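You operate a simulated robot arm through the tools that you are given. There is no shell and no other tool. Be economical: measure what you need, move in short steps, check, and stop when the job is done.

The job below is to be done with a simulated two-armed robot. You get a single attempt, and the scene is never put back.

TASK
Open the round lid.

It is judged by the outcome, as a careful person would: the job done as asked, and still so three seconds after it is handed in. It fails if anything else is knocked over, pushed out of place, dropped, spilled or broken. A push-on lid holds only when it is set on centred and level and pressed home; a screw cap is set on level and turned clockwise until tight.

THE ROBOT
Two 7-joint arms with two-finger parallel grippers on one trunk, on a base that drives. Base frame: it is fixed to the floor where the robot stands at the start and does not move with it; the origin is under the middle of the robot, x ahead of it, y to its left, z up. Units: mm, degrees, N and s.
The left shoulder is at the start at [70, 163, 1345], the right one opposite. With the tool pointing down near the work surface each hand reaches from about 360 to 880 mm from the robot's upright axis, wherever it stands, measured 20 degrees to its own side. Places, roughly: round lid [600, 0, 1000]. Payload 3.43 kg a hand.
The TCP of each hand is the grasp point between the finger pads, 34 mm short of the fingertips. In the tool frame z runs along the fingers and y along their closing line. The gripper opens to 128 mm. The fingers are 24 mm wide and 12 mm thick; the gripper's body (48 by 130 mm) begins 96 mm behind the TCP.
Orientation is that of the tool frame in the base frame, as a unit quaternion [x, y, z, w]. With the fingers straight down and closing along the base's y, the tool's x points along the base's -x, its y along +y and its z along -z.

THE INTERFACE
- The arms move only by the tool servo_tool. It takes "left_moves", "right_moves" or both (then of equal length, played together; a hand with none holds still); each is a list of rows, each a list of 2 entries, a list of its own where there are three numbers: the shift along the tool's x, y, z in units of 200 mm (1.0 is 200 mm), then the turn, a rotation vector about the tool's x, y, z in units of 90 degrees (1.0 is 90 degrees). In form: [[[tx, ty, tz], [wx, wy, wz]], ...]. A call has 1 to 10 rows; each row is the pose to reach, as a shift and turn from the pose commanded when the call began, along the tool's axes at that moment. "left_grip" and "right_grip" are, for a hand that has rows, the opening in per cent of the stroke, from 0 (shut) to 100 (fully open), set as the call begins (left out, the last holds). A call with a number of a shift or a turn outside -1 to 1 is refused whole. Rows are played at 5 a second. More than 50 mm and 8.6 degrees between two rows, or a gripper value outside its range, and nothing of the call is played. Where a pose cannot be reached the arm comes as near as it can. A force on the tool above 40 N (or 10 N above the force at the start of the call, whichever is more), or a blocked arm, ends the call early, and 0.2 s more pass. The fingers move at their own pace (about 153 mm/s each) and stop on an object; they squeeze with about 42 N. The grip force told is the motor's: it shows also when the fingers shut on nothing. Time passes only in rows, and 0.2 s behind the last, so rows that repeat a pose let the fingers close. The reply holds the time, the measured pose of the TCP, the force on the tool along the base axes, the opening and the grip force, in the units named above and with some noise, and new pictures: "show" is both (left out), scene, wrist or none (wrist: the cameras of the hands that moved).
- Cameras (640 x 400 px; columns grow to the right, rows downward): "scene" is now at [130.2, -4.4, 1558.3]; the picture's right is [-0.05, -1.00, 0.00], its down [-0.70, 0.03, -0.72] and it looks along [0.72, -0.03, -0.70] (base axes); focal length 241 px, centre (320, 200). "left" rides on the left gripper at [76, 11, -160] in its tool frame; the picture's right is [-0.15, 0.99, 0.00], its down [-0.88, -0.13, -0.46] and it looks along [-0.45, -0.07, 0.89] (tool axes); focal length 234 px, centre (320, 200). "right" rides on the right gripper at [76, -11, -160] in its tool frame; the picture's right is [0.15, 0.99, 0.00], its down [-0.88, 0.13, -0.46] and it looks along [-0.45, 0.07, 0.89] (tool axes); focal length 234 px, centre (320, 200). There is no depth. A picture from a camera that has moved, and an enlarged one, comes with that camera's place and axes in the base frame and with its lens.
- slide_trunk(by): slides the trunk up (or, below 0, down) by that many mm; the arms and the scene camera ride with it, the base frame stays. It gives what a move gives, with no picture.
- steer(legs): drives the robot by 1 to 6 legs, each [ahead, left, turn to the left] in mm, mm and degrees, along the robot's own axes; the way and the turn of a leg run together, so that a leg with both is an arc; at most 1500 mm and 180 degrees a leg. The arms and the cameras ride along, it lands a little off, and it stops where it bumps. It gives what a move gives, and a new picture of the scene camera.
- pan_tilt(pan, tilt): turns the head with the scene camera to pan (to the left, within 86 degrees either way) and tilt (down, from -29 to 69), counted from straight ahead of the robot. It gives what a move gives, and a new picture of the scene camera.
- enlarge(camera, box): a new picture of the part [left, top, right, bottom] of that camera's present view, enlarged. The clock stands still meanwhile.
- hand_in(): hands the job in; it is judged then, once.

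Work in short steps. Places have to be worked out from the pictures, the camera data and where the tool is seen: move nearer, look again, correct. Check each grasp and each placing, and mend what went wrong. You have 120 turns and 170 pictures in all, those below and enlarged ones among them. Open the grippers and draw the arms clear of the work before you hand the job in, unless the task says otherwise; then end with one line.

The tools are called as name(argument=value, ...) on one line, values as JSON. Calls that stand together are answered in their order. servo_tool: Moves the arms, as the interface text tells. Its arguments: {"type":"object","properties":{"left_moves":{"type":"array","items":{"type":"array"}},"left_grip":{"type":"number"},"right_moves":{"type":"array","items":{"type":"array"}},"right_grip":{"type":"number"},"show":{"type":"string","enum":["both","scene","wrist","none"]}},"required":[]} The other tools are called the same way: slide_trunk (by) slides the trunk up or down; steer (legs) drives the base; pan_tilt (pan, tilt) turns the head that bears the scene camera; enlarge (camera, box) takes an enlarged picture of a part of a camera's view; hand_in () hands the job in.

At the start:

```text
clock: 0.0
left_tool_pos: [463.7, 238.3, 1385.4]
left_tcp_rot: [0.0, 1.0, -0.001, 0.0]
left_wrist_force: [0.2, 0.0, 0.0]
left_grip_width: 128.0
left_grasp_force: 0.1
right_tool_pos: [466.5, -231.3, 1351.6]
right_tcp_rot: [0.0, 1.0, 0.0, 0.0]
right_wrist_force: [0.1, -0.6, 0.3]
right_grip_width: 128.0
right_grasp_force: 0.0
trunk travel left (down, up): [-825.0, 115.0]
robot x, y, heading: [2.0, 3.0, 0.1]
head pan, tilt: [-2.8, 44.2]
```

scene: 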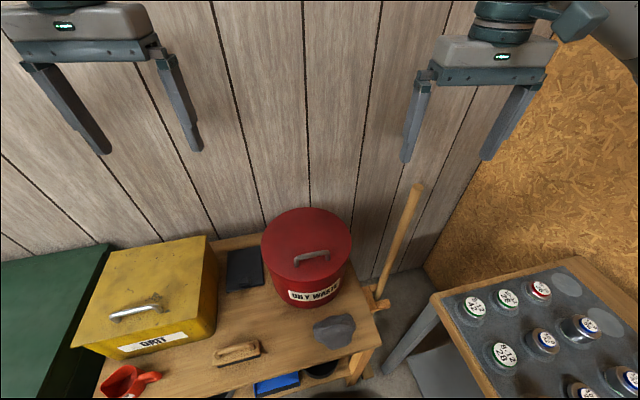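
right: 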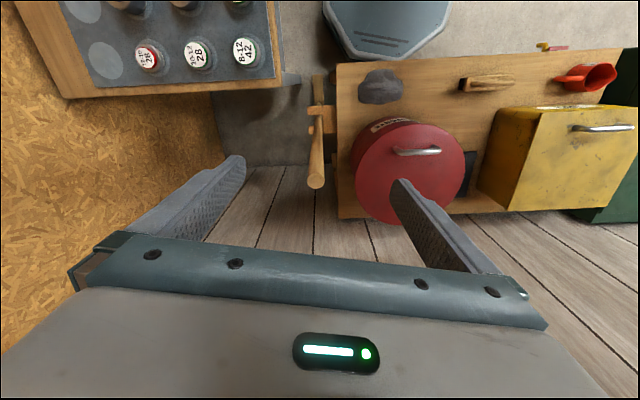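
left: 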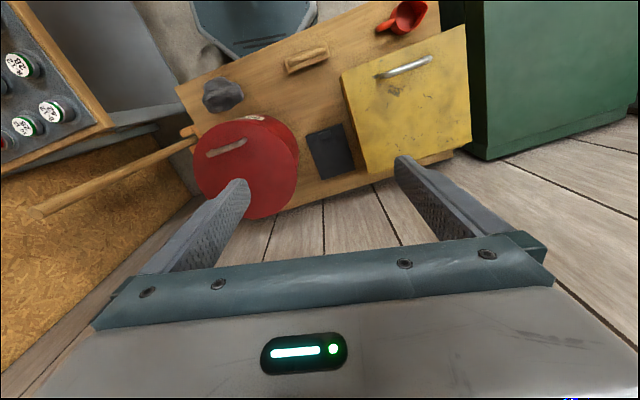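

The red "oily waste" can has the round lid with a handle toward the robot; I enlarge to see the lid's construction (hinge or lift-off).

enlarge(camera="scene", box=[230, 190, 390, 320])

enlarge(camera="right", box=[320, 80, 500, 240])

enlarge(camera="left", box=[170, 80, 350, 240])

```text
3.08 times, centred on (310, 255) of scene
camera zoom: at [130.2, -4.4, 1558.3], right [-0.05, -1.0, 0.0], down [-0.7, 0.03, -0.72], along [0.72, -0.03, -0.7], focal length 742 px, centre (351, 31)
```

zoom: 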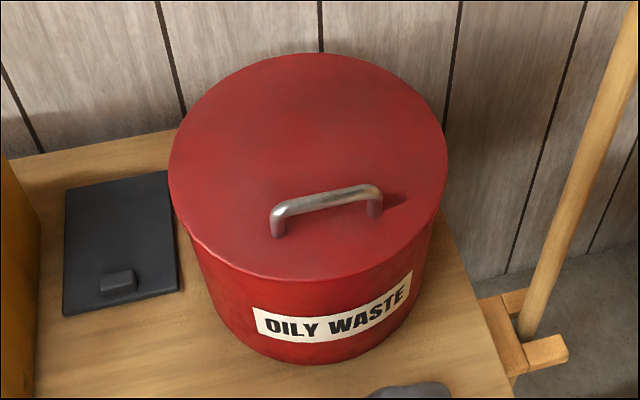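

```text
2.50 times, centred on (410, 160) of right
camera zoom: at [390.9, -243.5, 1512.0], right [-0.15, 0.99, 0.0], down [0.88, 0.13, 0.46], along [0.45, 0.07, -0.89], focal length 585 px, centre (95, 300)
```

zoom: 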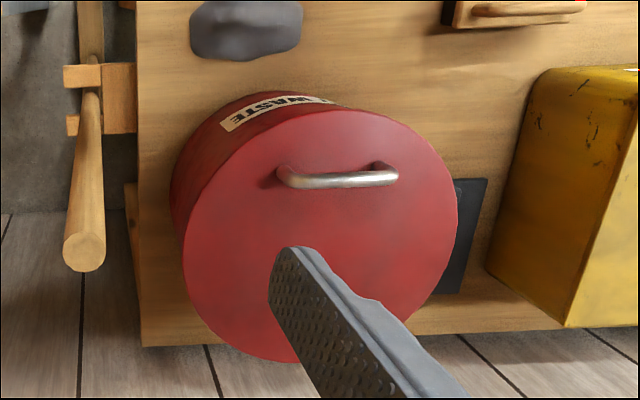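

```text
2.50 times, centred on (260, 160) of left
camera zoom: at [388.4, 249.6, 1545.0], right [0.15, 0.99, 0.0], down [0.88, -0.13, 0.46], along [0.45, -0.07, -0.89], focal length 585 px, centre (470, 300)
```

zoom: 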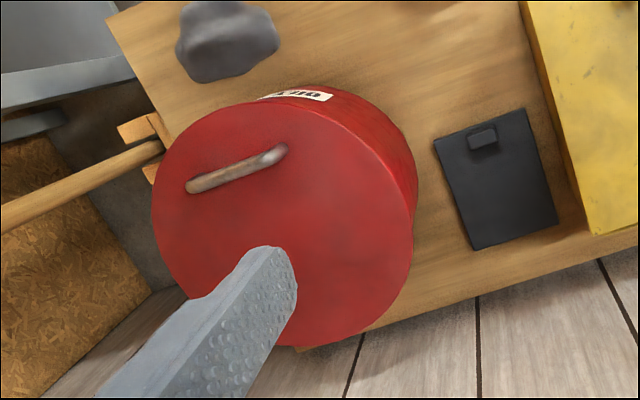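

The handle is on the near side, so this is most likely a lid hinged at the back. Triangulating gives handle middle ≈ (505, 2, 980), bar turned ~11° from the y axis, lid centre ≈ (583, 20). I bring the right hand above it, turned so the fingers close across the bar.

servo_tool(right_moves=[[[-0.019, 0.095, 0.09], [0, 0, 0.0878]], [[-0.038, 0.19, 0.18], [0, 0, 0.1756]], [[-0.057, 0.285, 0.27], [0, 0, 0.2634]], [[-0.076, 0.38, 0.36], [0, 0, 0.3512]], [[-0.095, 0.475, 0.45], [0, 0, 0.439]], [[-0.114, 0.57, 0.54], [0, 0, 0.5268]], [[-0.133, 0.665, 0.63], [0, 0, 0.6146]], [[-0.152, 0.76, 0.72], [0, 0, 0.7024]], [[-0.171, 0.855, 0.81], [0, 0, 0.7902]], [[-0.19, 0.95, 0.9], [0, 0, 0.878]]], right_grip=50)

```text
clock: 2.2
left_tool_pos: [464.9, 238.9, 1384.6]
left_tcp_rot: [0.0, 1.0, -0.001, 0.0]
left_wrist_force: [0.6, 0.2, 0.1]
left_grip_width: 128.0
left_grasp_force: 0.0
right_tool_pos: [504.0, -41.7, 1173.6]
right_tcp_rot: [0.636, 0.771, 0.0, 0.0]
right_wrist_force: [0.3, 0.3, -0.7]
right_grip_width: 63.9
right_grasp_force: 0.0
trunk travel left (down, up): [-825.0, 115.0]
robot x, y, heading: [0.9, 2.9, 0.1]
head pan, tilt: [-2.8, 44.2]
camera scene: at [130.8, -3.3, 1558.2], right [-0.05, -1.0, 0.0], down [-0.7, 0.03, -0.72], along [0.72, -0.04, -0.7], focal length 241 px, centre (320, 200)
camera right: at [479.4, 32.0, 1332.6], right [0.94, 0.33, 0.0], down [0.29, -0.84, 0.46], along [0.15, -0.43, -0.89], focal length 234 px, centre (320, 200)
```

scene: 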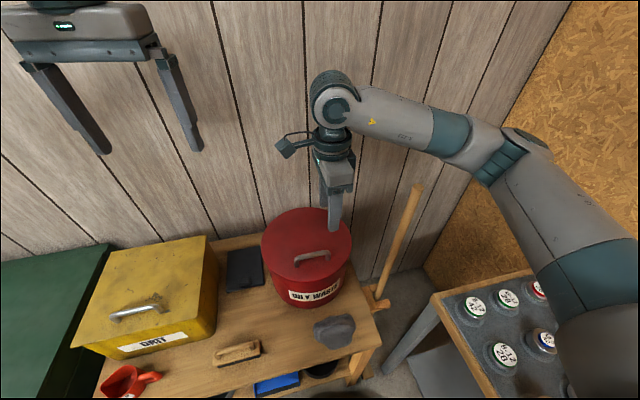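
right: 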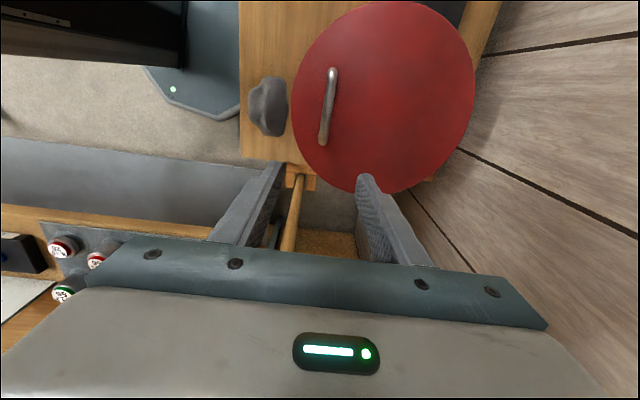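

The wrist view agrees: handle from (492, 46) to (511, -41). I centre above it and descend to z≈1060.

servo_tool(right_moves=[[[0.07, 0.01, 0.19], [0, 0, -0.01]], [[0.14, 0.02, 0.38], [0, 0, -0.022]], [[0.2175, 0.032, 0.567], [0, 0, -0.022]]])

```text
clock: 3.0
left_tool_pos: [448.4, 246.4, 1393.2]
left_tcp_rot: [0.0, 1.0, -0.003, 0.007]
left_wrist_force: [0.1, 0.7, 0.8]
left_grip_width: 128.0
left_grasp_force: 0.0
right_tool_pos: [499.0, 8.1, 1081.7]
right_tcp_rot: [0.623, 0.782, 0.013, 0.014]
right_wrist_force: [-0.4, -1.0, 0.6]
right_grip_width: 63.9
right_grasp_force: 0.1
trunk travel left (down, up): [-825.0, 115.0]
robot x, y, heading: [-3.5, 1.3, 0.4]
head pan, tilt: [-2.8, 44.2]
camera scene: at [114.0, 4.4, 1563.7], right [-0.05, -1.0, 0.01], down [-0.69, 0.03, -0.72], along [0.72, -0.04, -0.69], focal length 241 px, centre (320, 200)
camera right: at [465.6, 80.3, 1239.5], right [0.93, 0.36, 0.04], down [0.31, -0.83, 0.47], along [0.2, -0.42, -0.88], focal length 234 px, centre (320, 200)
```

scene: 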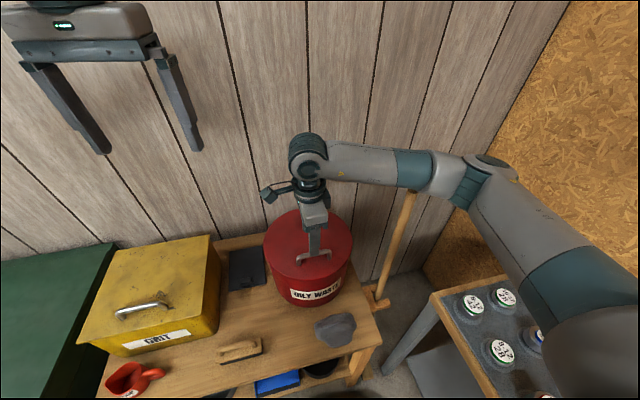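
right: 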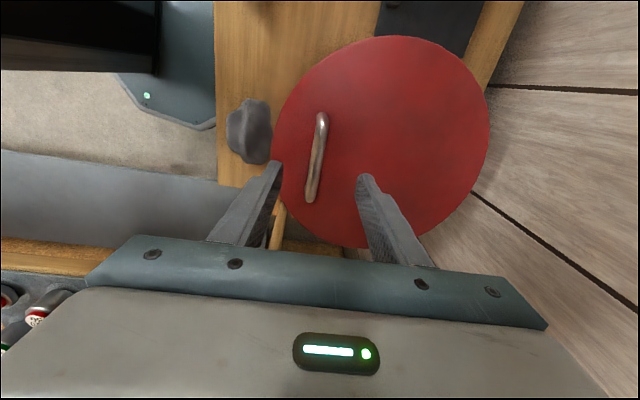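

The body swayed from the fast move; I let it settle with a small hold.

servo_tool(right_moves=[[[0, 0, 0], [0, 0, 0]], [[0, 0, 0], [0, 0, 0]], [[0, 0, 0], [0, 0, 0]]], show="wrist")

```text
clock: 3.8
left_tool_pos: [449.2, 246.8, 1389.5]
left_tcp_rot: [-0.001, 1.0, -0.004, 0.005]
left_wrist_force: [0.7, -0.8, 0.3]
left_grip_width: 128.2
left_grasp_force: 0.1
right_tool_pos: [500.0, 9.5, 1081.2]
right_tcp_rot: [0.623, 0.782, 0.014, 0.016]
right_wrist_force: [-0.5, 0.1, 0.2]
right_grip_width: 64.0
right_grasp_force: 0.1
trunk travel left (down, up): [-825.0, 115.0]
robot x, y, heading: [-0.6, 0.4, -0.1]
head pan, tilt: [-2.8, 44.2]
camera right: at [466.0, 81.6, 1239.2], right [0.93, 0.36, 0.04], down [0.3, -0.83, 0.47], along [0.2, -0.42, -0.88], focal length 234 px, centre (320, 200)
```

right: 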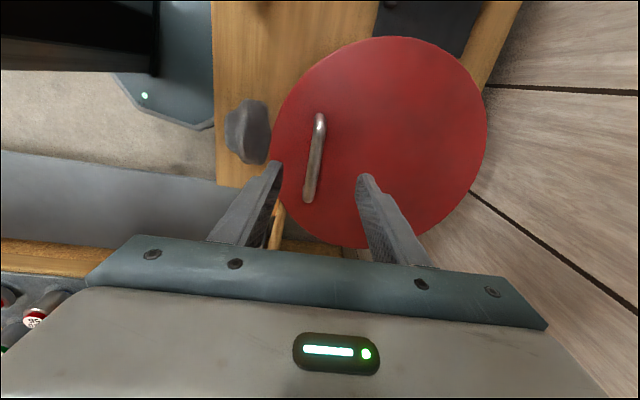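

Settled. Handle mid ≈ (500, 4, 980), TCP at (500, 9); descend gently to z≈992 with the fingers straddling the bar.

servo_tool(right_moves=[[[-0.01, -0.005, 0.1], [0, 0, 0]], [[-0.015, -0.01, 0.2], [0, 0, 0]], [[-0.02, -0.015, 0.3], [0, 0, 0]], [[-0.025, -0.02, 0.4], [0, 0, 0]], [[-0.025, -0.023, 0.445], [0, 0, 0]], [[-0.025, -0.023, 0.445], [0, 0, 0]], [[-0.025, -0.023, 0.445], [0, 0, 0]]])

enlarge(camera="scene", box=[240, 180, 400, 320])

```text
clock: 5.0
left_tool_pos: [454.3, 242.7, 1387.1]
left_tcp_rot: [-0.002, 1.0, -0.002, 0.003]
left_wrist_force: [2.2, -1.7, -0.2]
left_grip_width: 127.9
left_grasp_force: 0.1
right_tool_pos: [553.3, 5.2, 1064.7]
right_tcp_rot: [0.622, 0.778, 0.067, 0.062]
right_wrist_force: [1.0, -0.8, 0.7]
right_grip_width: 64.1
right_grasp_force: 0.1
trunk travel left (down, up): [-825.0, 115.0]
robot x, y, heading: [1.9, 1.1, -0.2]
head pan, tilt: [-2.8, 44.2]
stopped in row 5 (right hand): the arm was blocked; the commanded pose is now the measured one
camera scene: at [119.9, 0.5, 1559.3], right [-0.05, -1.0, 0.0], down [-0.69, 0.03, -0.72], along [0.72, -0.03, -0.69], focal length 241 px, centre (320, 200)
camera right: at [496.0, 73.7, 1218.1], right [0.92, 0.36, 0.18], down [0.23, -0.84, 0.48], along [0.32, -0.4, -0.86], focal length 234 px, centre (320, 200)
```

scene: 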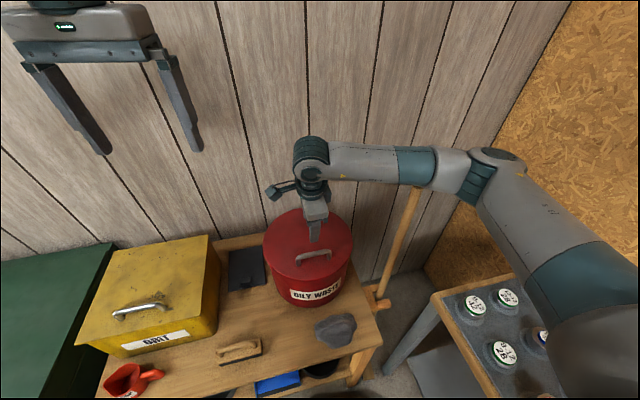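
right: 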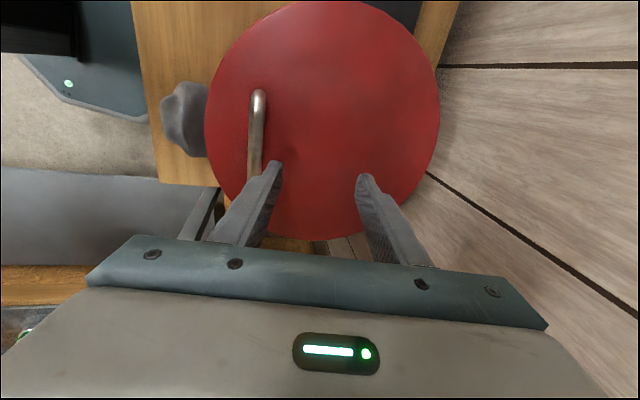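

```text
2.86 times, centred on (320, 250) of scene
camera zoom: at [119.9, 0.5, 1559.3], right [-0.05, -1.0, 0.0], down [-0.69, 0.03, -0.72], along [0.72, -0.03, -0.69], focal length 690 px, centre (320, 57)
```

zoom: 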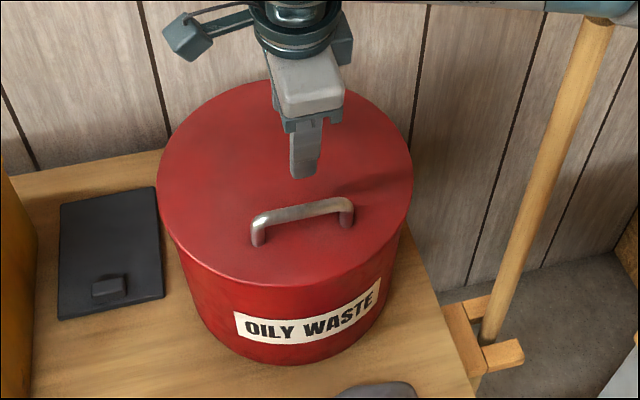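

The arm ran into a joint limit (hand drifted, no contact). The wrist is turned away from the forearm's side, so I raise, level it, and then flip the hand 180°.

servo_tool(right_moves=[[[0, -0.07, -0.1], [0.04, 0, 0]], [[0, -0.14, -0.2], [0.08, 0, 0]], [[0, -0.2, -0.3], [0.117, 0, 0]], [[0, -0.2, -0.4], [0.117, 0, 0]], [[0, -0.2, -0.4], [0.117, 0, 0]]], show="none")

servo_tool(right_moves=[[[0, 0, 0], [0, 0, -0.09]], [[0, 0, 0], [0, 0, -0.18]], [[0, 0, 0], [0, 0, -0.27]], [[0, 0, 0], [0, 0, -0.36]], [[0, 0, 0], [0, 0, -0.45]], [[0, 0, 0], [0, 0, -0.54]], [[0, 0, 0], [0, 0, -0.63]], [[0, 0, 0], [0, 0, -0.72]], [[0, 0, 0], [0, 0, -0.81]], [[0, 0, 0], [0, 0, -0.9]]], show="scene")

```text
clock: 6.2
left_tool_pos: [465.9, 240.2, 1385.9]
left_tcp_rot: [-0.002, 1.0, 0.001, -0.001]
left_wrist_force: [-0.4, -0.2, 0.0]
left_grip_width: 127.9
left_grasp_force: 0.1
right_tool_pos: [503.4, -8.3, 1116.3]
right_tcp_rot: [0.624, 0.781, -0.02, -0.006]
right_wrist_force: [0.7, -0.6, 0.1]
right_grip_width: 64.0
right_grasp_force: 0.0
trunk travel left (down, up): [-825.0, 115.0]
robot x, y, heading: [1.3, 3.8, 0.1]
head pan, tilt: [-2.8, 44.2]
```

```text
clock: 8.4
left_tool_pos: [464.6, 241.9, 1385.9]
left_tcp_rot: [-0.003, 1.0, 0.0, -0.001]
left_wrist_force: [-0.1, 0.0, -0.2]
left_grip_width: 127.8
left_grasp_force: 0.1
right_tool_pos: [500.8, -5.3, 1117.3]
right_tcp_rot: [-0.034, 0.999, -0.011, -0.016]
right_wrist_force: [-0.1, 0.7, 0.3]
right_grip_width: 63.8
right_grasp_force: 0.1
trunk travel left (down, up): [-825.0, 115.0]
robot x, y, heading: [0.6, 1.5, 0.5]
head pan, tilt: [-2.8, 44.2]
camera scene: at [132.0, -1.6, 1558.3], right [-0.04, -1.0, 0.0], down [-0.7, 0.03, -0.72], along [0.72, -0.03, -0.7], focal length 241 px, centre (320, 200)
```

scene: 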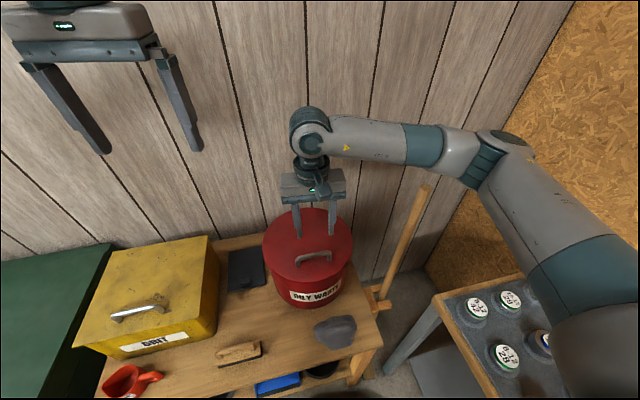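

Good; continue the turn another ~84°.

servo_tool(right_moves=[[[0, 0, 0], [0, 0, -0.093]], [[0, 0, 0], [0, 0, -0.186]], [[0, 0, 0], [0, 0, -0.279]], [[0, 0, 0], [0, 0, -0.372]], [[0, 0, 0], [0, 0, -0.465]], [[0, 0, 0], [0, 0, -0.558]], [[0, 0, 0], [0, 0, -0.651]], [[0, 0, 0], [0, 0, -0.744]], [[0, 0, 0], [0, 0, -0.837]], [[0, 0, 0], [0, 0, -0.93]]], show="none")

servo_tool(right_moves=[[[0, 0, 0], [0, 0, -0.08]], [[0, 0, 0], [0, 0, -0.16]], [[0, 0, 0], [0, 0, -0.16]], [[0, 0, 0], [0, 0, -0.16]]])

```text
clock: 10.6
left_tool_pos: [464.1, 243.0, 1385.7]
left_tcp_rot: [-0.003, 1.0, 0.0, 0.001]
left_wrist_force: [-0.2, 0.1, 0.5]
left_grip_width: 127.8
left_grasp_force: 0.0
right_tool_pos: [501.5, -7.6, 1116.7]
right_tcp_rot: [-0.674, 0.738, 0.002, -0.019]
right_wrist_force: [0.2, -0.2, -0.1]
right_grip_width: 64.3
right_grasp_force: 0.0
trunk travel left (down, up): [-825.0, 115.0]
robot x, y, heading: [2.7, 1.5, 0.2]
head pan, tilt: [-2.8, 44.2]
```

```text
clock: 11.6
left_tool_pos: [464.0, 241.7, 1385.6]
left_tcp_rot: [-0.003, 1.0, 0.0, 0.0]
left_wrist_force: [0.2, -0.7, 0.6]
left_grip_width: 128.1
left_grasp_force: 0.1
right_tool_pos: [448.3, -27.8, 1116.1]
right_tcp_rot: [0.737, -0.676, 0.02, 0.01]
right_wrist_force: [0.0, 0.5, -1.0]
right_grip_width: 63.9
right_grasp_force: 0.1
right hand out of reach, approached as far as the arm can: row 1, 2, 3, 4
trunk travel left (down, up): [-825.0, 115.0]
robot x, y, heading: [3.1, 5.7, 0.1]
head pan, tilt: [-2.8, 44.2]
camera scene: at [131.3, -1.9, 1558.4], right [-0.04, -1.0, 0.0], down [-0.7, 0.03, -0.72], along [0.72, -0.03, -0.7], focal length 241 px, centre (320, 200)
camera right: at [463.3, -94.0, 1279.3], right [-0.97, -0.23, -0.01], down [-0.21, 0.88, 0.42], along [-0.09, 0.41, -0.91], focal length 234 px, centre (320, 200)
```

scene: 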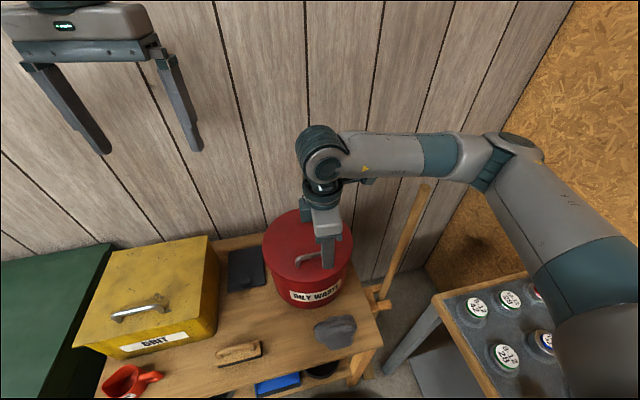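
right: 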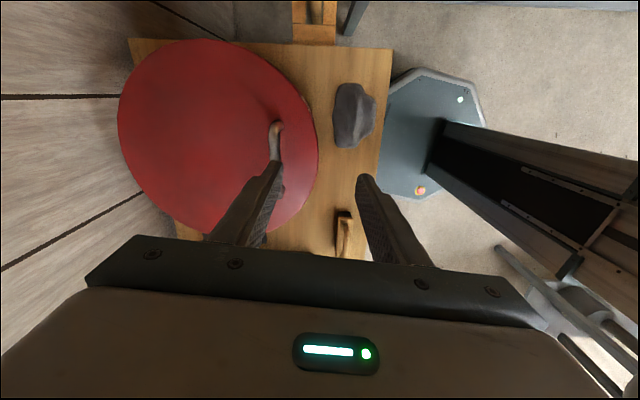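

This side reaches a limit too. The left arm with the robot turned right suits the bar's direction better; I first lift the right hand high (the broom top is near (504,-231,1225)) and turn it back.

servo_tool(right_moves=[[[0, 0, -0.2], [0, 0, 0]], [[0, 0, -0.4], [0, 0, 0]], [[0, 0, -0.6], [0, 0, 0.05]], [[0, 0, -0.8], [0, 0, 0.13]], [[0, 0, -0.95], [0, 0, 0.22]], [[0, 0, -1.0], [0, 0, 0.31]], [[0, 0, -1.0], [0, 0, 0.4]], [[0, 0, -1.0], [0, 0, 0.49]], [[0, 0, -1.0], [0, 0, 0.58]], [[0, 0, -1.0], [0, 0, 0.67]]], show="none")

```text
clock: 13.8
left_tool_pos: [464.3, 243.2, 1386.2]
left_tcp_rot: [-0.002, 1.0, 0.0, 0.0]
left_wrist_force: [-0.1, 0.1, -0.7]
left_grip_width: 127.9
left_grasp_force: 0.0
right_tool_pos: [446.6, -17.3, 1316.4]
right_tcp_rot: [-0.296, 0.955, -0.022, 0.001]
right_wrist_force: [-0.9, 0.9, -0.4]
right_grip_width: 64.1
right_grasp_force: 0.1
trunk travel left (down, up): [-825.0, 115.0]
robot x, y, heading: [0.8, 2.1, 0.2]
head pan, tilt: [-2.8, 44.2]
```

Move the right hand sideways to roughly its start pose.

servo_tool(right_moves=[[[0, 0, -0.1], [0, 0, 0.05]], [[0, 0, -0.2], [0, 0, 0.1]], [[0.08, -0.13, -0.2], [0, 0, 0.15]], [[0.16, -0.26, -0.2], [0, 0, 0.2]], [[0.24, -0.39, -0.2], [0, 0, 0.25]], [[0.32, -0.52, -0.2], [0, 0, 0.3]], [[0.4, -0.65, -0.2], [0, 0, 0.34]], [[0.48, -0.78, -0.2], [0, 0, 0.38]], [[0.567, -0.914, -0.2], [0, 0, 0.38]], [[0.567, -0.914, -0.2], [0, 0, 0.38]]], show="none")

steer(legs=[[0, 0, -25]])

```text
clock: 16.0
left_tool_pos: [463.9, 242.4, 1385.6]
left_tcp_rot: [-0.002, 1.0, -0.001, 0.0]
left_wrist_force: [-0.5, -0.1, -0.8]
left_grip_width: 128.0
left_grasp_force: 0.1
right_tool_pos: [454.9, -230.3, 1363.2]
right_tcp_rot: [-0.003, 1.0, -0.022, 0.006]
right_wrist_force: [0.1, -0.3, -0.6]
right_grip_width: 64.0
right_grasp_force: 0.0
trunk travel left (down, up): [-825.0, 115.0]
robot x, y, heading: [1.3, 0.6, 0.2]
head pan, tilt: [-2.8, 44.2]
```

```text
clock: 17.7
left_tool_pos: [523.9, 24.5, 1385.0]
left_tcp_rot: [0.214, 0.977, -0.001, -0.001]
left_wrist_force: [-0.5, -0.4, -0.1]
left_grip_width: 128.0
left_grasp_force: 0.0
right_tool_pos: [313.5, -400.8, 1363.8]
right_tcp_rot: [0.214, 0.977, -0.022, 0.003]
right_wrist_force: [0.2, -0.8, -0.1]
right_grip_width: 64.1
right_grasp_force: 0.0
trunk travel left (down, up): [-825.0, 115.0]
robot x, y, heading: [-0.1, 2.2, -25.0]
head pan, tilt: [-2.8, 44.2]
camera scene: at [118.3, -56.7, 1558.3], right [-0.46, -0.89, 0.0], down [-0.62, 0.32, -0.72], along [0.63, -0.33, -0.7], focal length 241 px, centre (320, 200)
```

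scene: 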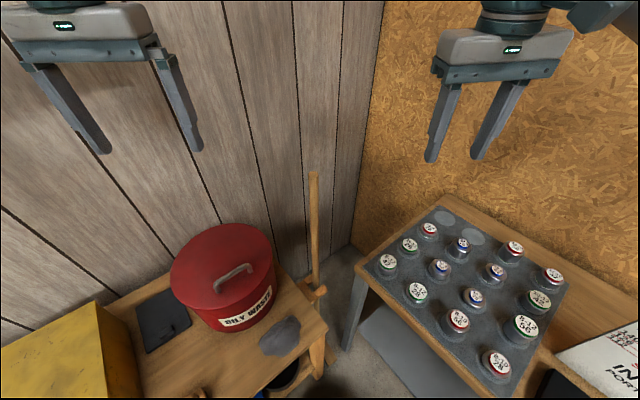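

Left hand is now almost above the handle. Turn it +52° and descend 200 mm.

servo_tool(left_moves=[[[0.007, -0.014, 0.1], [0, 0, 0.058]], [[0.013, -0.028, 0.2], [0, 0, 0.116]], [[0.02, -0.042, 0.3], [0, 0, 0.174]], [[0.027, -0.056, 0.4], [0, 0, 0.232]], [[0.033, -0.07, 0.5], [0, 0, 0.29]], [[0.04, -0.084, 0.6], [0, 0, 0.348]], [[0.047, -0.1, 0.7], [0, 0, 0.406]], [[0.054, -0.113, 0.8], [0, 0, 0.464]], [[0.06, -0.127, 0.9], [0, 0, 0.522]], [[0.067, -0.141, 1.0], [0, 0, 0.58]]], left_grip=50)

```text
clock: 19.9
left_tool_pos: [499.4, 3.7, 1186.9]
left_tcp_rot: [0.623, 0.782, 0.0, 0.0]
left_wrist_force: [-0.5, -0.4, 0.3]
left_grip_width: 63.9
left_grasp_force: 0.1
right_tool_pos: [313.7, -401.7, 1363.9]
right_tcp_rot: [0.214, 0.977, -0.023, 0.003]
right_wrist_force: [0.8, 0.4, -0.6]
right_grip_width: 63.9
right_grasp_force: 0.0
trunk travel left (down, up): [-825.0, 115.0]
robot x, y, heading: [1.0, 1.2, -24.8]
head pan, tilt: [-2.8, 44.2]
camera scene: at [118.6, -57.5, 1558.3], right [-0.46, -0.89, 0.0], down [-0.62, 0.32, -0.72], along [0.63, -0.33, -0.7], focal length 241 px, centre (320, 200)
camera left: at [494.1, 79.5, 1345.7], right [1.0, 0.08, 0.0], down [0.07, -0.89, 0.46], along [0.04, -0.46, -0.89], focal length 234 px, centre (320, 200)
```

scene: 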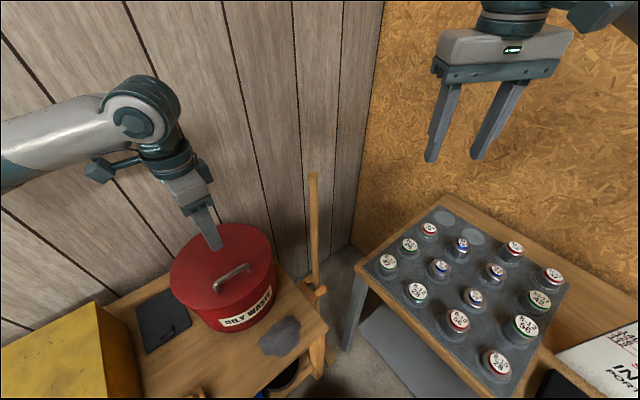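
left: 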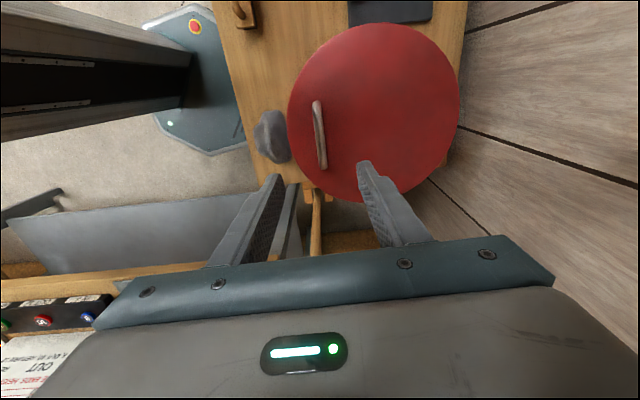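

Handle middle reads (500, 1.5) and the hand is centred over it. Descend to z≈1040 in steady steps.

servo_tool(left_moves=[[[0, 0, 0.1], [0, 0, 0]], [[0, 0, 0.2], [0, 0, 0]], [[0, 0, 0.3], [0, 0, 0]], [[0, 0, 0.4], [0, 0, 0]], [[0, 0, 0.5], [0, 0, 0]], [[0, 0, 0.6], [0, 0, 0]], [[0, 0, 0.7], [0, 0, 0]], [[0, 0, 0.72], [0, 0, 0]], [[0, 0, 0.72], [0, 0, 0]]])

enlarge(camera="scene", box=[140, 180, 320, 330])

```text
clock: 21.9
left_tool_pos: [500.0, 2.8, 1041.4]
left_tcp_rot: [0.623, 0.782, 0.0, 0.0]
left_wrist_force: [1.0, 0.1, -0.3]
left_grip_width: 63.8
left_grasp_force: 0.0
right_tool_pos: [313.3, -400.2, 1363.5]
right_tcp_rot: [0.215, 0.976, -0.022, 0.003]
right_wrist_force: [0.8, 0.7, -0.2]
right_grip_width: 63.8
right_grasp_force: 0.1
trunk travel left (down, up): [-825.0, 115.0]
robot x, y, heading: [0.5, 3.8, -24.7]
head pan, tilt: [-2.8, 44.2]
camera scene: at [117.9, -57.4, 1558.3], right [-0.46, -0.89, 0.0], down [-0.62, 0.32, -0.72], along [0.63, -0.33, -0.7], focal length 241 px, centre (320, 200)
camera left: at [493.2, 79.7, 1200.5], right [1.0, 0.08, 0.0], down [0.07, -0.89, 0.46], along [0.04, -0.45, -0.89], focal length 234 px, centre (320, 200)
```

scene: 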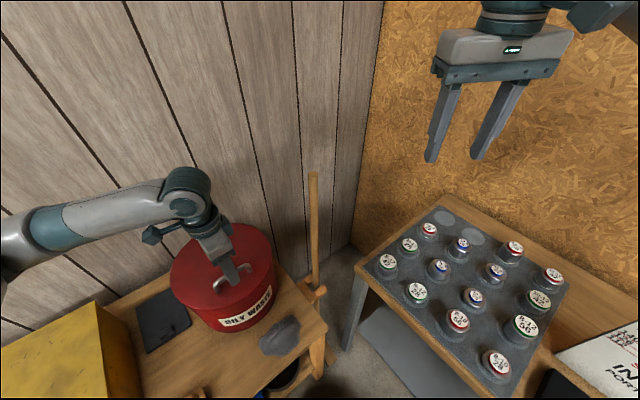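
left: 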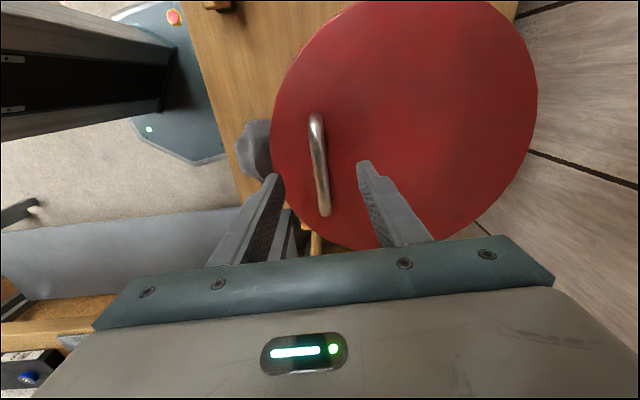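

```text
2.67 times, centred on (230, 255) of scene
camera zoom: at [117.9, -57.4, 1558.3], right [-0.46, -0.89, 0.0], down [-0.62, 0.32, -0.72], along [0.63, -0.33, -0.7], focal length 644 px, centre (560, 53)
```

zoom: 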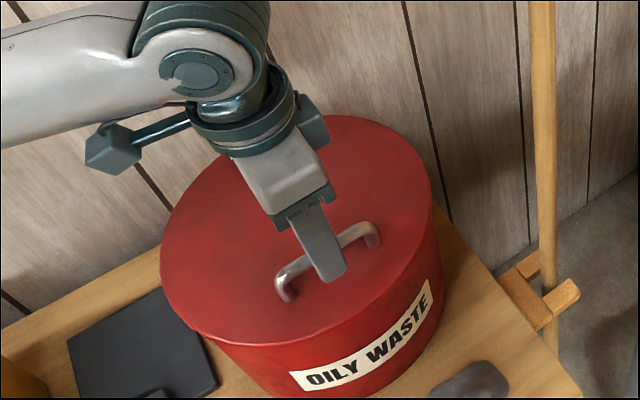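

Straddling correctly; bar direction ~10°, so add a 3° turn and descend to z≈990 in small steps.

servo_tool(left_moves=[[[0, 0, 0.06], [0, 0, 0.02]], [[-0.005, 0, 0.12], [0, 0, 0.033]], [[-0.01, 0, 0.18], [0, 0, 0.033]], [[-0.01, 0, 0.22], [0, 0, 0.033]], [[-0.01, 0, 0.25], [0, 0, 0.033]], [[-0.01, 0, 0.25], [0, 0, 0.033]]])

enlarge(camera="scene", box=[180, 220, 300, 310])

```text
clock: 23.4
left_tool_pos: [499.1, 1.2, 994.2]
left_tcp_rot: [0.643, 0.766, 0.002, 0.006]
left_wrist_force: [-4.8, 3.9, 22.4]
left_grip_width: 61.2
left_grasp_force: 0.1
right_tool_pos: [311.0, -399.5, 1363.3]
right_tcp_rot: [0.214, 0.977, -0.022, 0.003]
right_wrist_force: [-0.1, -1.1, -0.7]
right_grip_width: 64.1
right_grasp_force: 0.1
trunk travel left (down, up): [-825.0, 115.0]
robot x, y, heading: [3.8, 2.0, -24.7]
head pan, tilt: [-2.8, 44.2]
stopped in row 6 (left hand): the force on the tool passed its limit (the readings are from after the stop); the commanded pose is now the measured one
camera scene: at [115.8, -56.2, 1558.5], right [-0.46, -0.89, 0.0], down [-0.62, 0.32, -0.72], along [0.64, -0.33, -0.7], focal length 241 px, centre (320, 200)
camera left: at [496.3, 79.1, 1154.3], right [1.0, 0.03, 0.01], down [0.02, -0.89, 0.46], along [0.02, -0.46, -0.89], focal length 234 px, centre (320, 200)
```

scene: 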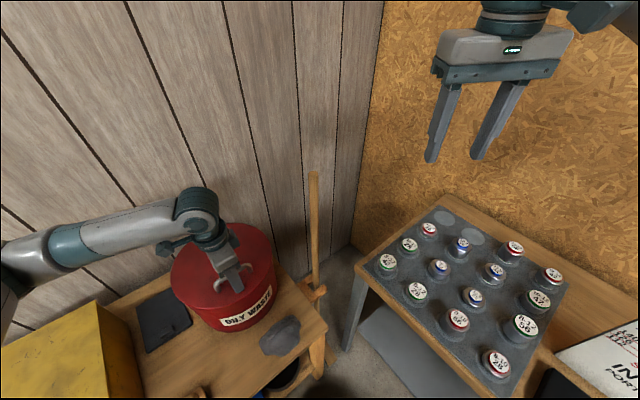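
left: 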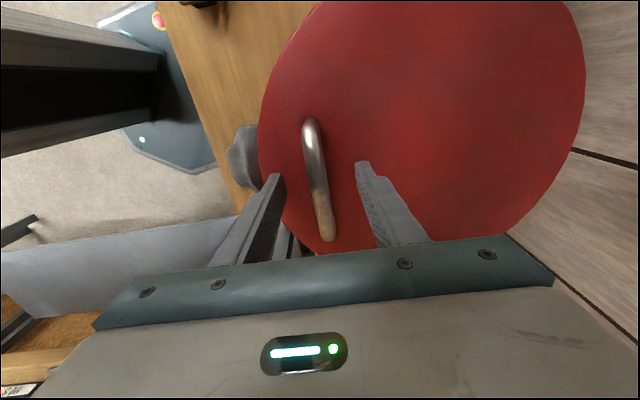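

```text
4.44 times, centred on (240, 265) of scene
camera zoom: at [115.8, -56.2, 1558.5], right [-0.46, -0.89, 0.0], down [-0.62, 0.32, -0.72], along [0.64, -0.33, -0.7], focal length 1073 px, centre (676, -89)
```

zoom: 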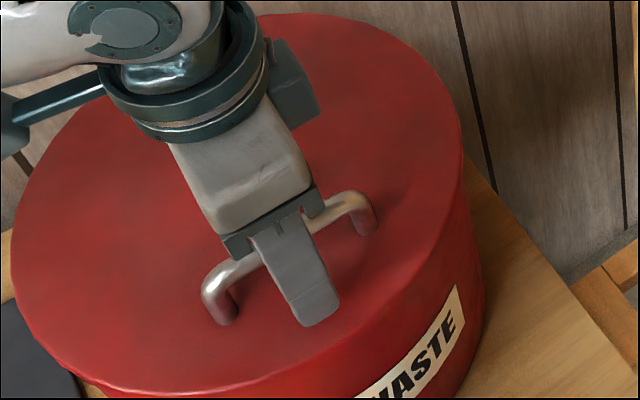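

Fingertips touched the lid (surface ≈ z 959). Back off 6 mm and close on the bar.

servo_tool(left_moves=[[[0, 0, -0.02], [0, 0, 0]], [[0, 0, -0.03], [0, 0, 0]]], show="none")

servo_tool(left_moves=[[[0, 0, 0], [0, 0, 0]], [[0, 0, 0], [0, 0, 0]], [[0, 0, 0], [0, 0, 0]]], left_grip=0)

```text
clock: 24.0
left_tool_pos: [499.6, 1.4, 998.9]
left_tcp_rot: [0.642, 0.767, 0.001, 0.003]
left_wrist_force: [-0.3, -0.6, 0.9]
left_grip_width: 64.1
left_grasp_force: 0.1
right_tool_pos: [313.4, -399.8, 1363.4]
right_tcp_rot: [0.214, 0.977, -0.023, 0.003]
right_wrist_force: [-0.4, 0.0, 0.0]
right_grip_width: 63.8
right_grasp_force: 0.1
trunk travel left (down, up): [-825.0, 115.0]
robot x, y, heading: [4.2, 3.5, -24.7]
head pan, tilt: [-2.8, 44.2]
```

```text
clock: 24.8
left_tool_pos: [499.9, 1.8, 999.8]
left_tcp_rot: [0.643, 0.766, 0.001, 0.003]
left_wrist_force: [-1.4, 0.3, 1.5]
left_grip_width: 13.6
left_grasp_force: 45.5
right_tool_pos: [312.8, -399.9, 1363.4]
right_tcp_rot: [0.214, 0.977, -0.021, 0.003]
right_wrist_force: [0.7, 0.5, -0.7]
right_grip_width: 64.0
right_grasp_force: 0.1
trunk travel left (down, up): [-825.0, 115.0]
robot x, y, heading: [4.0, 6.3, -24.8]
head pan, tilt: [-2.8, 44.2]
camera scene: at [117.7, -57.3, 1558.3], right [-0.46, -0.89, 0.0], down [-0.62, 0.32, -0.72], along [0.64, -0.33, -0.7], focal length 241 px, centre (320, 200)
camera left: at [497.1, 78.6, 1158.5], right [1.0, 0.03, 0.01], down [0.02, -0.89, 0.46], along [0.02, -0.46, -0.89], focal length 234 px, centre (320, 200)
```

scene: 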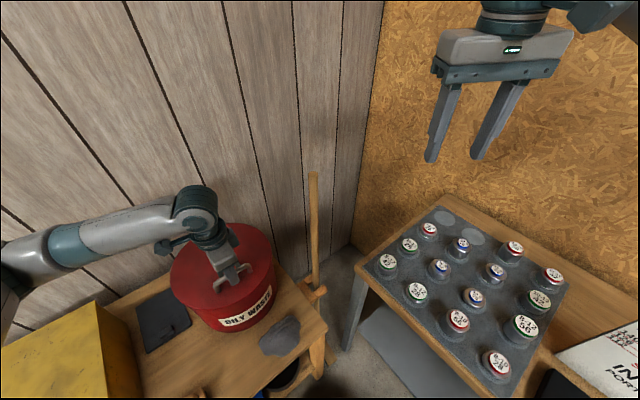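
left: 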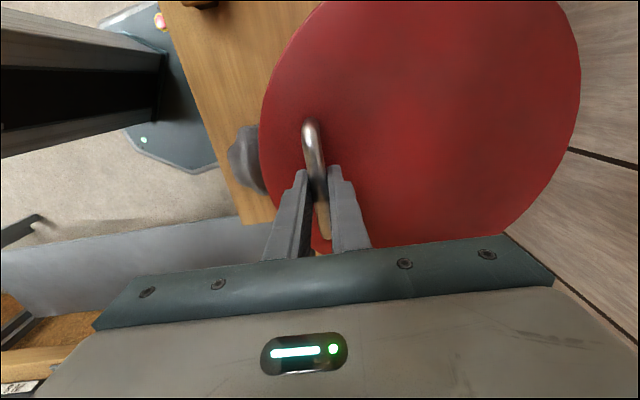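

Bar is held (13.6 mm). Lift 25 mm to feel whether it hinges.

servo_tool(left_moves=[[[0, 0, -0.03], [0, 0, 0]], [[0, 0, -0.06], [0, 0, 0]], [[0, 0, -0.09], [0, 0, 0]], [[0, 0, -0.125], [0, 0, 0]], [[0, 0, -0.125], [0, 0, 0]]])

enlarge(camera="scene", box=[150, 190, 310, 340])

```text
clock: 26.0
left_tool_pos: [505.7, 2.0, 1023.5]
left_tcp_rot: [0.64, 0.768, 0.0, 0.003]
left_wrist_force: [26.4, 3.7, -11.4]
left_grip_width: 13.7
left_grasp_force: 44.7
right_tool_pos: [319.9, -400.8, 1362.2]
right_tcp_rot: [0.213, 0.977, -0.024, 0.0]
right_wrist_force: [-0.1, -0.5, -0.1]
right_grip_width: 64.3
right_grasp_force: 0.1
trunk travel left (down, up): [-825.0, 115.0]
robot x, y, heading: [2.0, 1.9, -24.8]
head pan, tilt: [-2.8, 44.2]
camera scene: at [124.7, -56.8, 1557.7], right [-0.46, -0.89, 0.0], down [-0.62, 0.32, -0.71], along [0.63, -0.33, -0.7], focal length 241 px, centre (320, 200)
camera left: at [502.8, 79.7, 1181.9], right [1.0, 0.03, 0.0], down [0.03, -0.89, 0.46], along [0.02, -0.46, -0.89], focal length 234 px, centre (320, 200)
```

scene: 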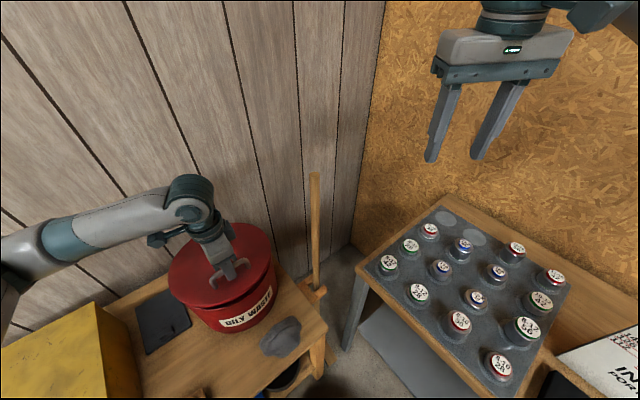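
left: 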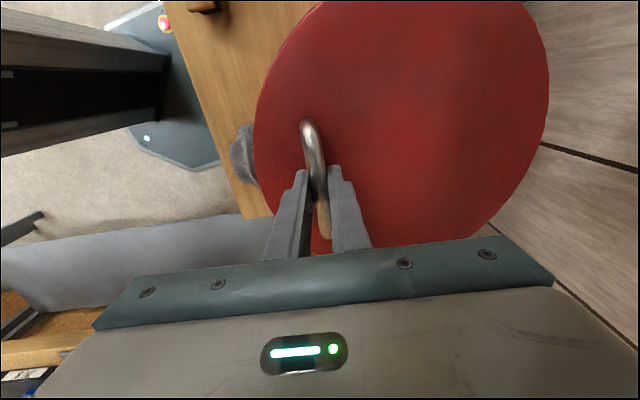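

```text
2.67 times, centred on (230, 265) of scene
camera zoom: at [124.7, -56.8, 1557.7], right [-0.46, -0.89, 0.0], down [-0.62, 0.32, -0.71], along [0.63, -0.33, -0.7], focal length 644 px, centre (560, 27)
```

zoom: 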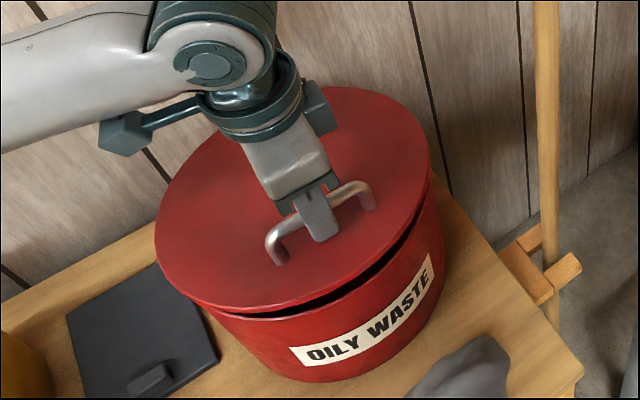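

It is hinged at the back: the front edge rises and the measured path fits an arc (radius ~220, bar ~40 above the hinge). I follow the arc to about 45°, tilting the hand a little with the lid.

servo_tool(left_moves=[[[0, 0.051, -0.063], [0.02, 0, 0]], [[0, 0.09, -0.153], [0.05, 0, 0]], [[0, 0.135, -0.239], [0.08, 0, 0]], [[0, 0.188, -0.321], [0.11, 0, 0]], [[0, 0.248, -0.398], [0.14, 0, 0]], [[0, 0.314, -0.47], [0.17, 0, 0]], [[0, 0.386, -0.535], [0.2, 0, 0]], [[0, 0.464, -0.595], [0.22, 0, 0]], [[0, 0.464, -0.595], [0.22, 0, 0]]])

```text
clock: 28.0
left_tool_pos: [594.2, 21.1, 1142.2]
left_tcp_rot: [0.633, 0.755, -0.132, -0.109]
left_wrist_force: [8.7, 13.2, -22.7]
left_grip_width: 14.0
left_grasp_force: 44.9
right_tool_pos: [317.4, -398.3, 1363.2]
right_tcp_rot: [0.213, 0.977, -0.024, 0.002]
right_wrist_force: [1.2, 0.6, 0.9]
right_grip_width: 63.9
right_grasp_force: 0.1
trunk travel left (down, up): [-825.0, 115.0]
robot x, y, heading: [3.7, 1.0, -24.8]
head pan, tilt: [-2.8, 44.2]
camera scene: at [122.6, -54.5, 1557.9], right [-0.46, -0.89, 0.0], down [-0.62, 0.32, -0.72], along [0.63, -0.33, -0.7], focal length 241 px, centre (320, 200)
camera left: at [644.9, 106.6, 1288.8], right [0.94, 0.02, -0.33], down [0.19, -0.86, 0.48], along [-0.28, -0.51, -0.81], focal length 234 px, centre (320, 200)
```

scene: 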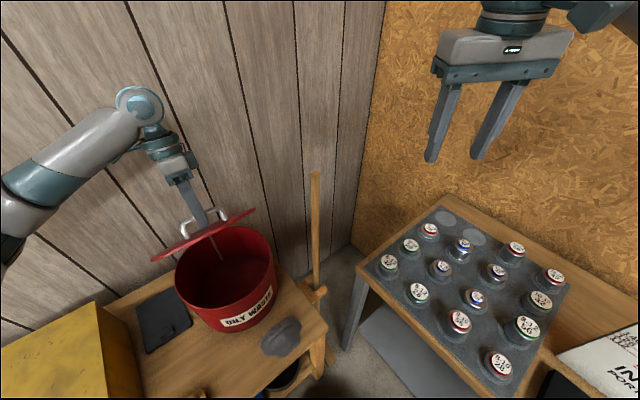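
left: 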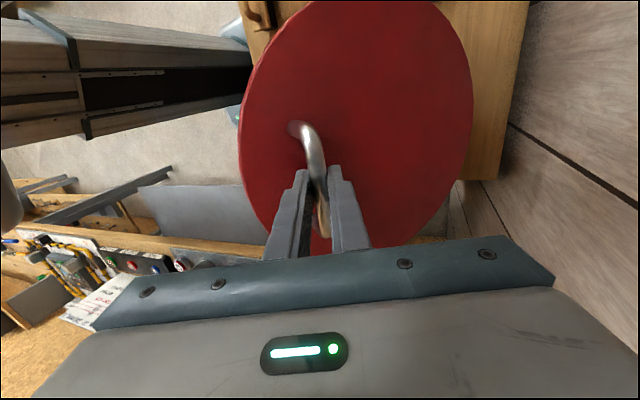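

The lid is at ~45°. Something thin is visible beneath it; I look closer.

enlarge(camera="scene", box=[130, 170, 290, 340])

```text
2.35 times, centred on (210, 255) of scene
camera zoom: at [122.6, -54.5, 1557.9], right [-0.46, -0.89, 0.0], down [-0.62, 0.32, -0.72], along [0.63, -0.33, -0.7], focal length 568 px, centre (579, 71)
```

zoom: 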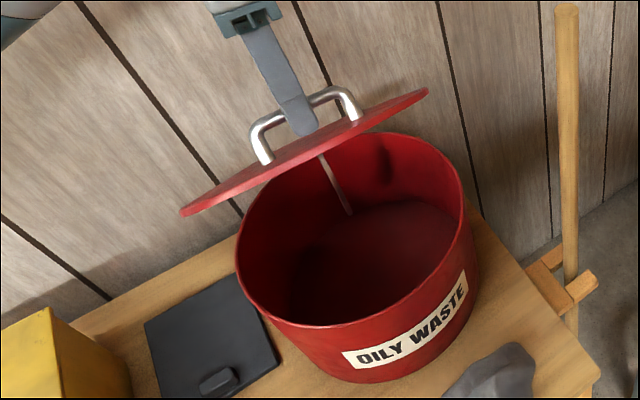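

A thin stay rod runs beneath the lid. I continue the arc to ~75° while watching force.

servo_tool(left_moves=[[[0, 0.06, -0.077], [0.03, 0, 0]], [[0, 0.127, -0.148], [0.06, 0, 0]], [[0, 0.2, -0.213], [0.09, 0, 0]], [[0, 0.277, -0.272], [0.12, 0, 0]], [[0, 0.361, -0.323], [0.15, 0, 0]], [[0, 0.447, -0.368], [0.18, 0, 0]], [[0, 0.447, -0.368], [0.18, 0, 0]]])

enlarge(camera="scene", box=[130, 150, 300, 340])

```text
clock: 29.2
left_tool_pos: [674.0, 35.8, 1178.2]
left_tcp_rot: [0.618, 0.733, -0.216, -0.184]
left_wrist_force: [-3.5, 10.1, 12.2]
left_grip_width: 14.1
left_grasp_force: 45.1
right_tool_pos: [310.7, -398.7, 1364.0]
right_tcp_rot: [0.212, 0.977, -0.022, 0.003]
right_wrist_force: [1.4, -0.8, -0.8]
right_grip_width: 63.8
right_grasp_force: 0.1
trunk travel left (down, up): [-825.0, 115.0]
robot x, y, heading: [-1.3, 1.6, -24.7]
head pan, tilt: [-2.8, 44.2]
stopped in row 6 (left hand): the force on the tool passed its limit (the readings are from after the stop); the commanded pose is now the measured one
camera scene: at [113.1, -56.8, 1559.0], right [-0.46, -0.89, 0.0], down [-0.62, 0.32, -0.72], along [0.64, -0.33, -0.7], focal length 241 px, centre (320, 200)
camera left: at [757.4, 126.0, 1306.2], right [0.84, 0.0, -0.54], down [0.28, -0.85, 0.45], along [-0.46, -0.53, -0.71], focal length 234 px, centre (320, 200)
```

scene: 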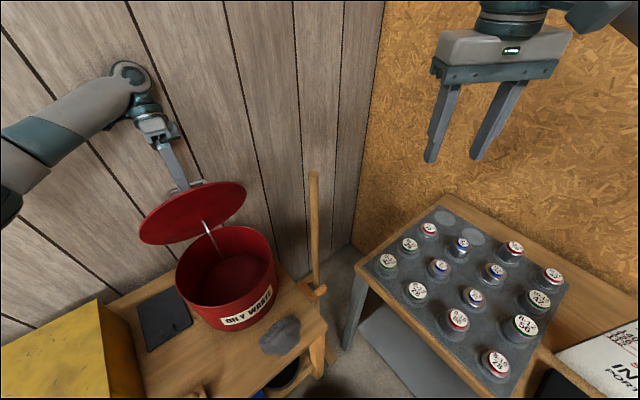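
left: 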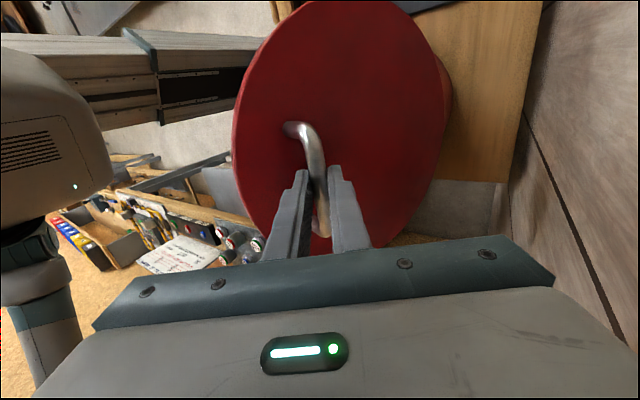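

```text
2.11 times, centred on (215, 245) of scene
camera zoom: at [113.1, -56.8, 1559.0], right [-0.46, -0.89, 0.0], down [-0.62, 0.32, -0.72], along [0.64, -0.33, -0.7], focal length 508 px, centre (541, 105)
```

zoom: 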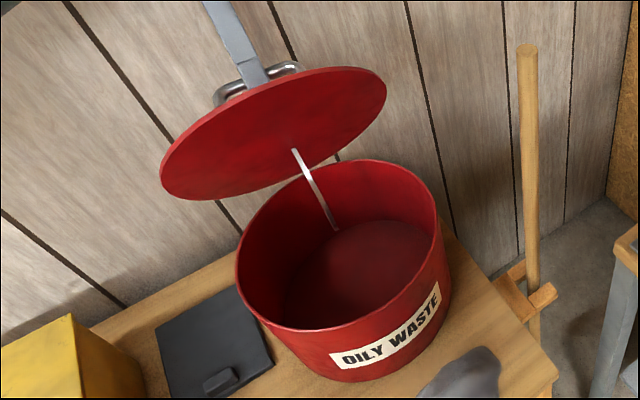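

Stopped around 69° with force — maybe the stay's end stop. Look in detail at the rod and at the fingers on the handle.

enlarge(camera="scene", box=[165, 170, 255, 270])

enlarge(camera="left", box=[230, 90, 400, 260])

```text
4.00 times, centred on (210, 220) of scene
camera zoom: at [113.1, -56.8, 1559.0], right [-0.46, -0.89, 0.0], down [-0.62, 0.32, -0.72], along [0.64, -0.33, -0.7], focal length 965 px, centre (760, 120)
```

zoom: 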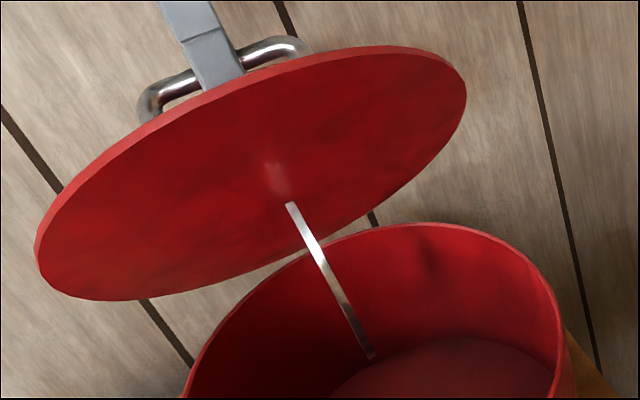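

```text
2.35 times, centred on (315, 175) of left
camera zoom: at [757.4, 126.0, 1306.2], right [0.84, 0.0, -0.54], down [0.28, -0.85, 0.45], along [-0.46, -0.53, -0.71], focal length 551 px, centre (332, 259)
```

zoom: 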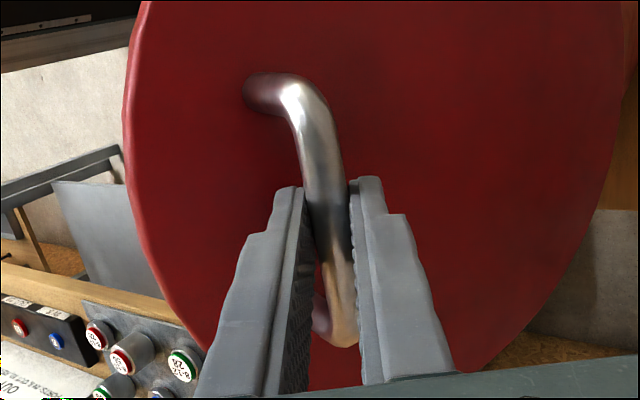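

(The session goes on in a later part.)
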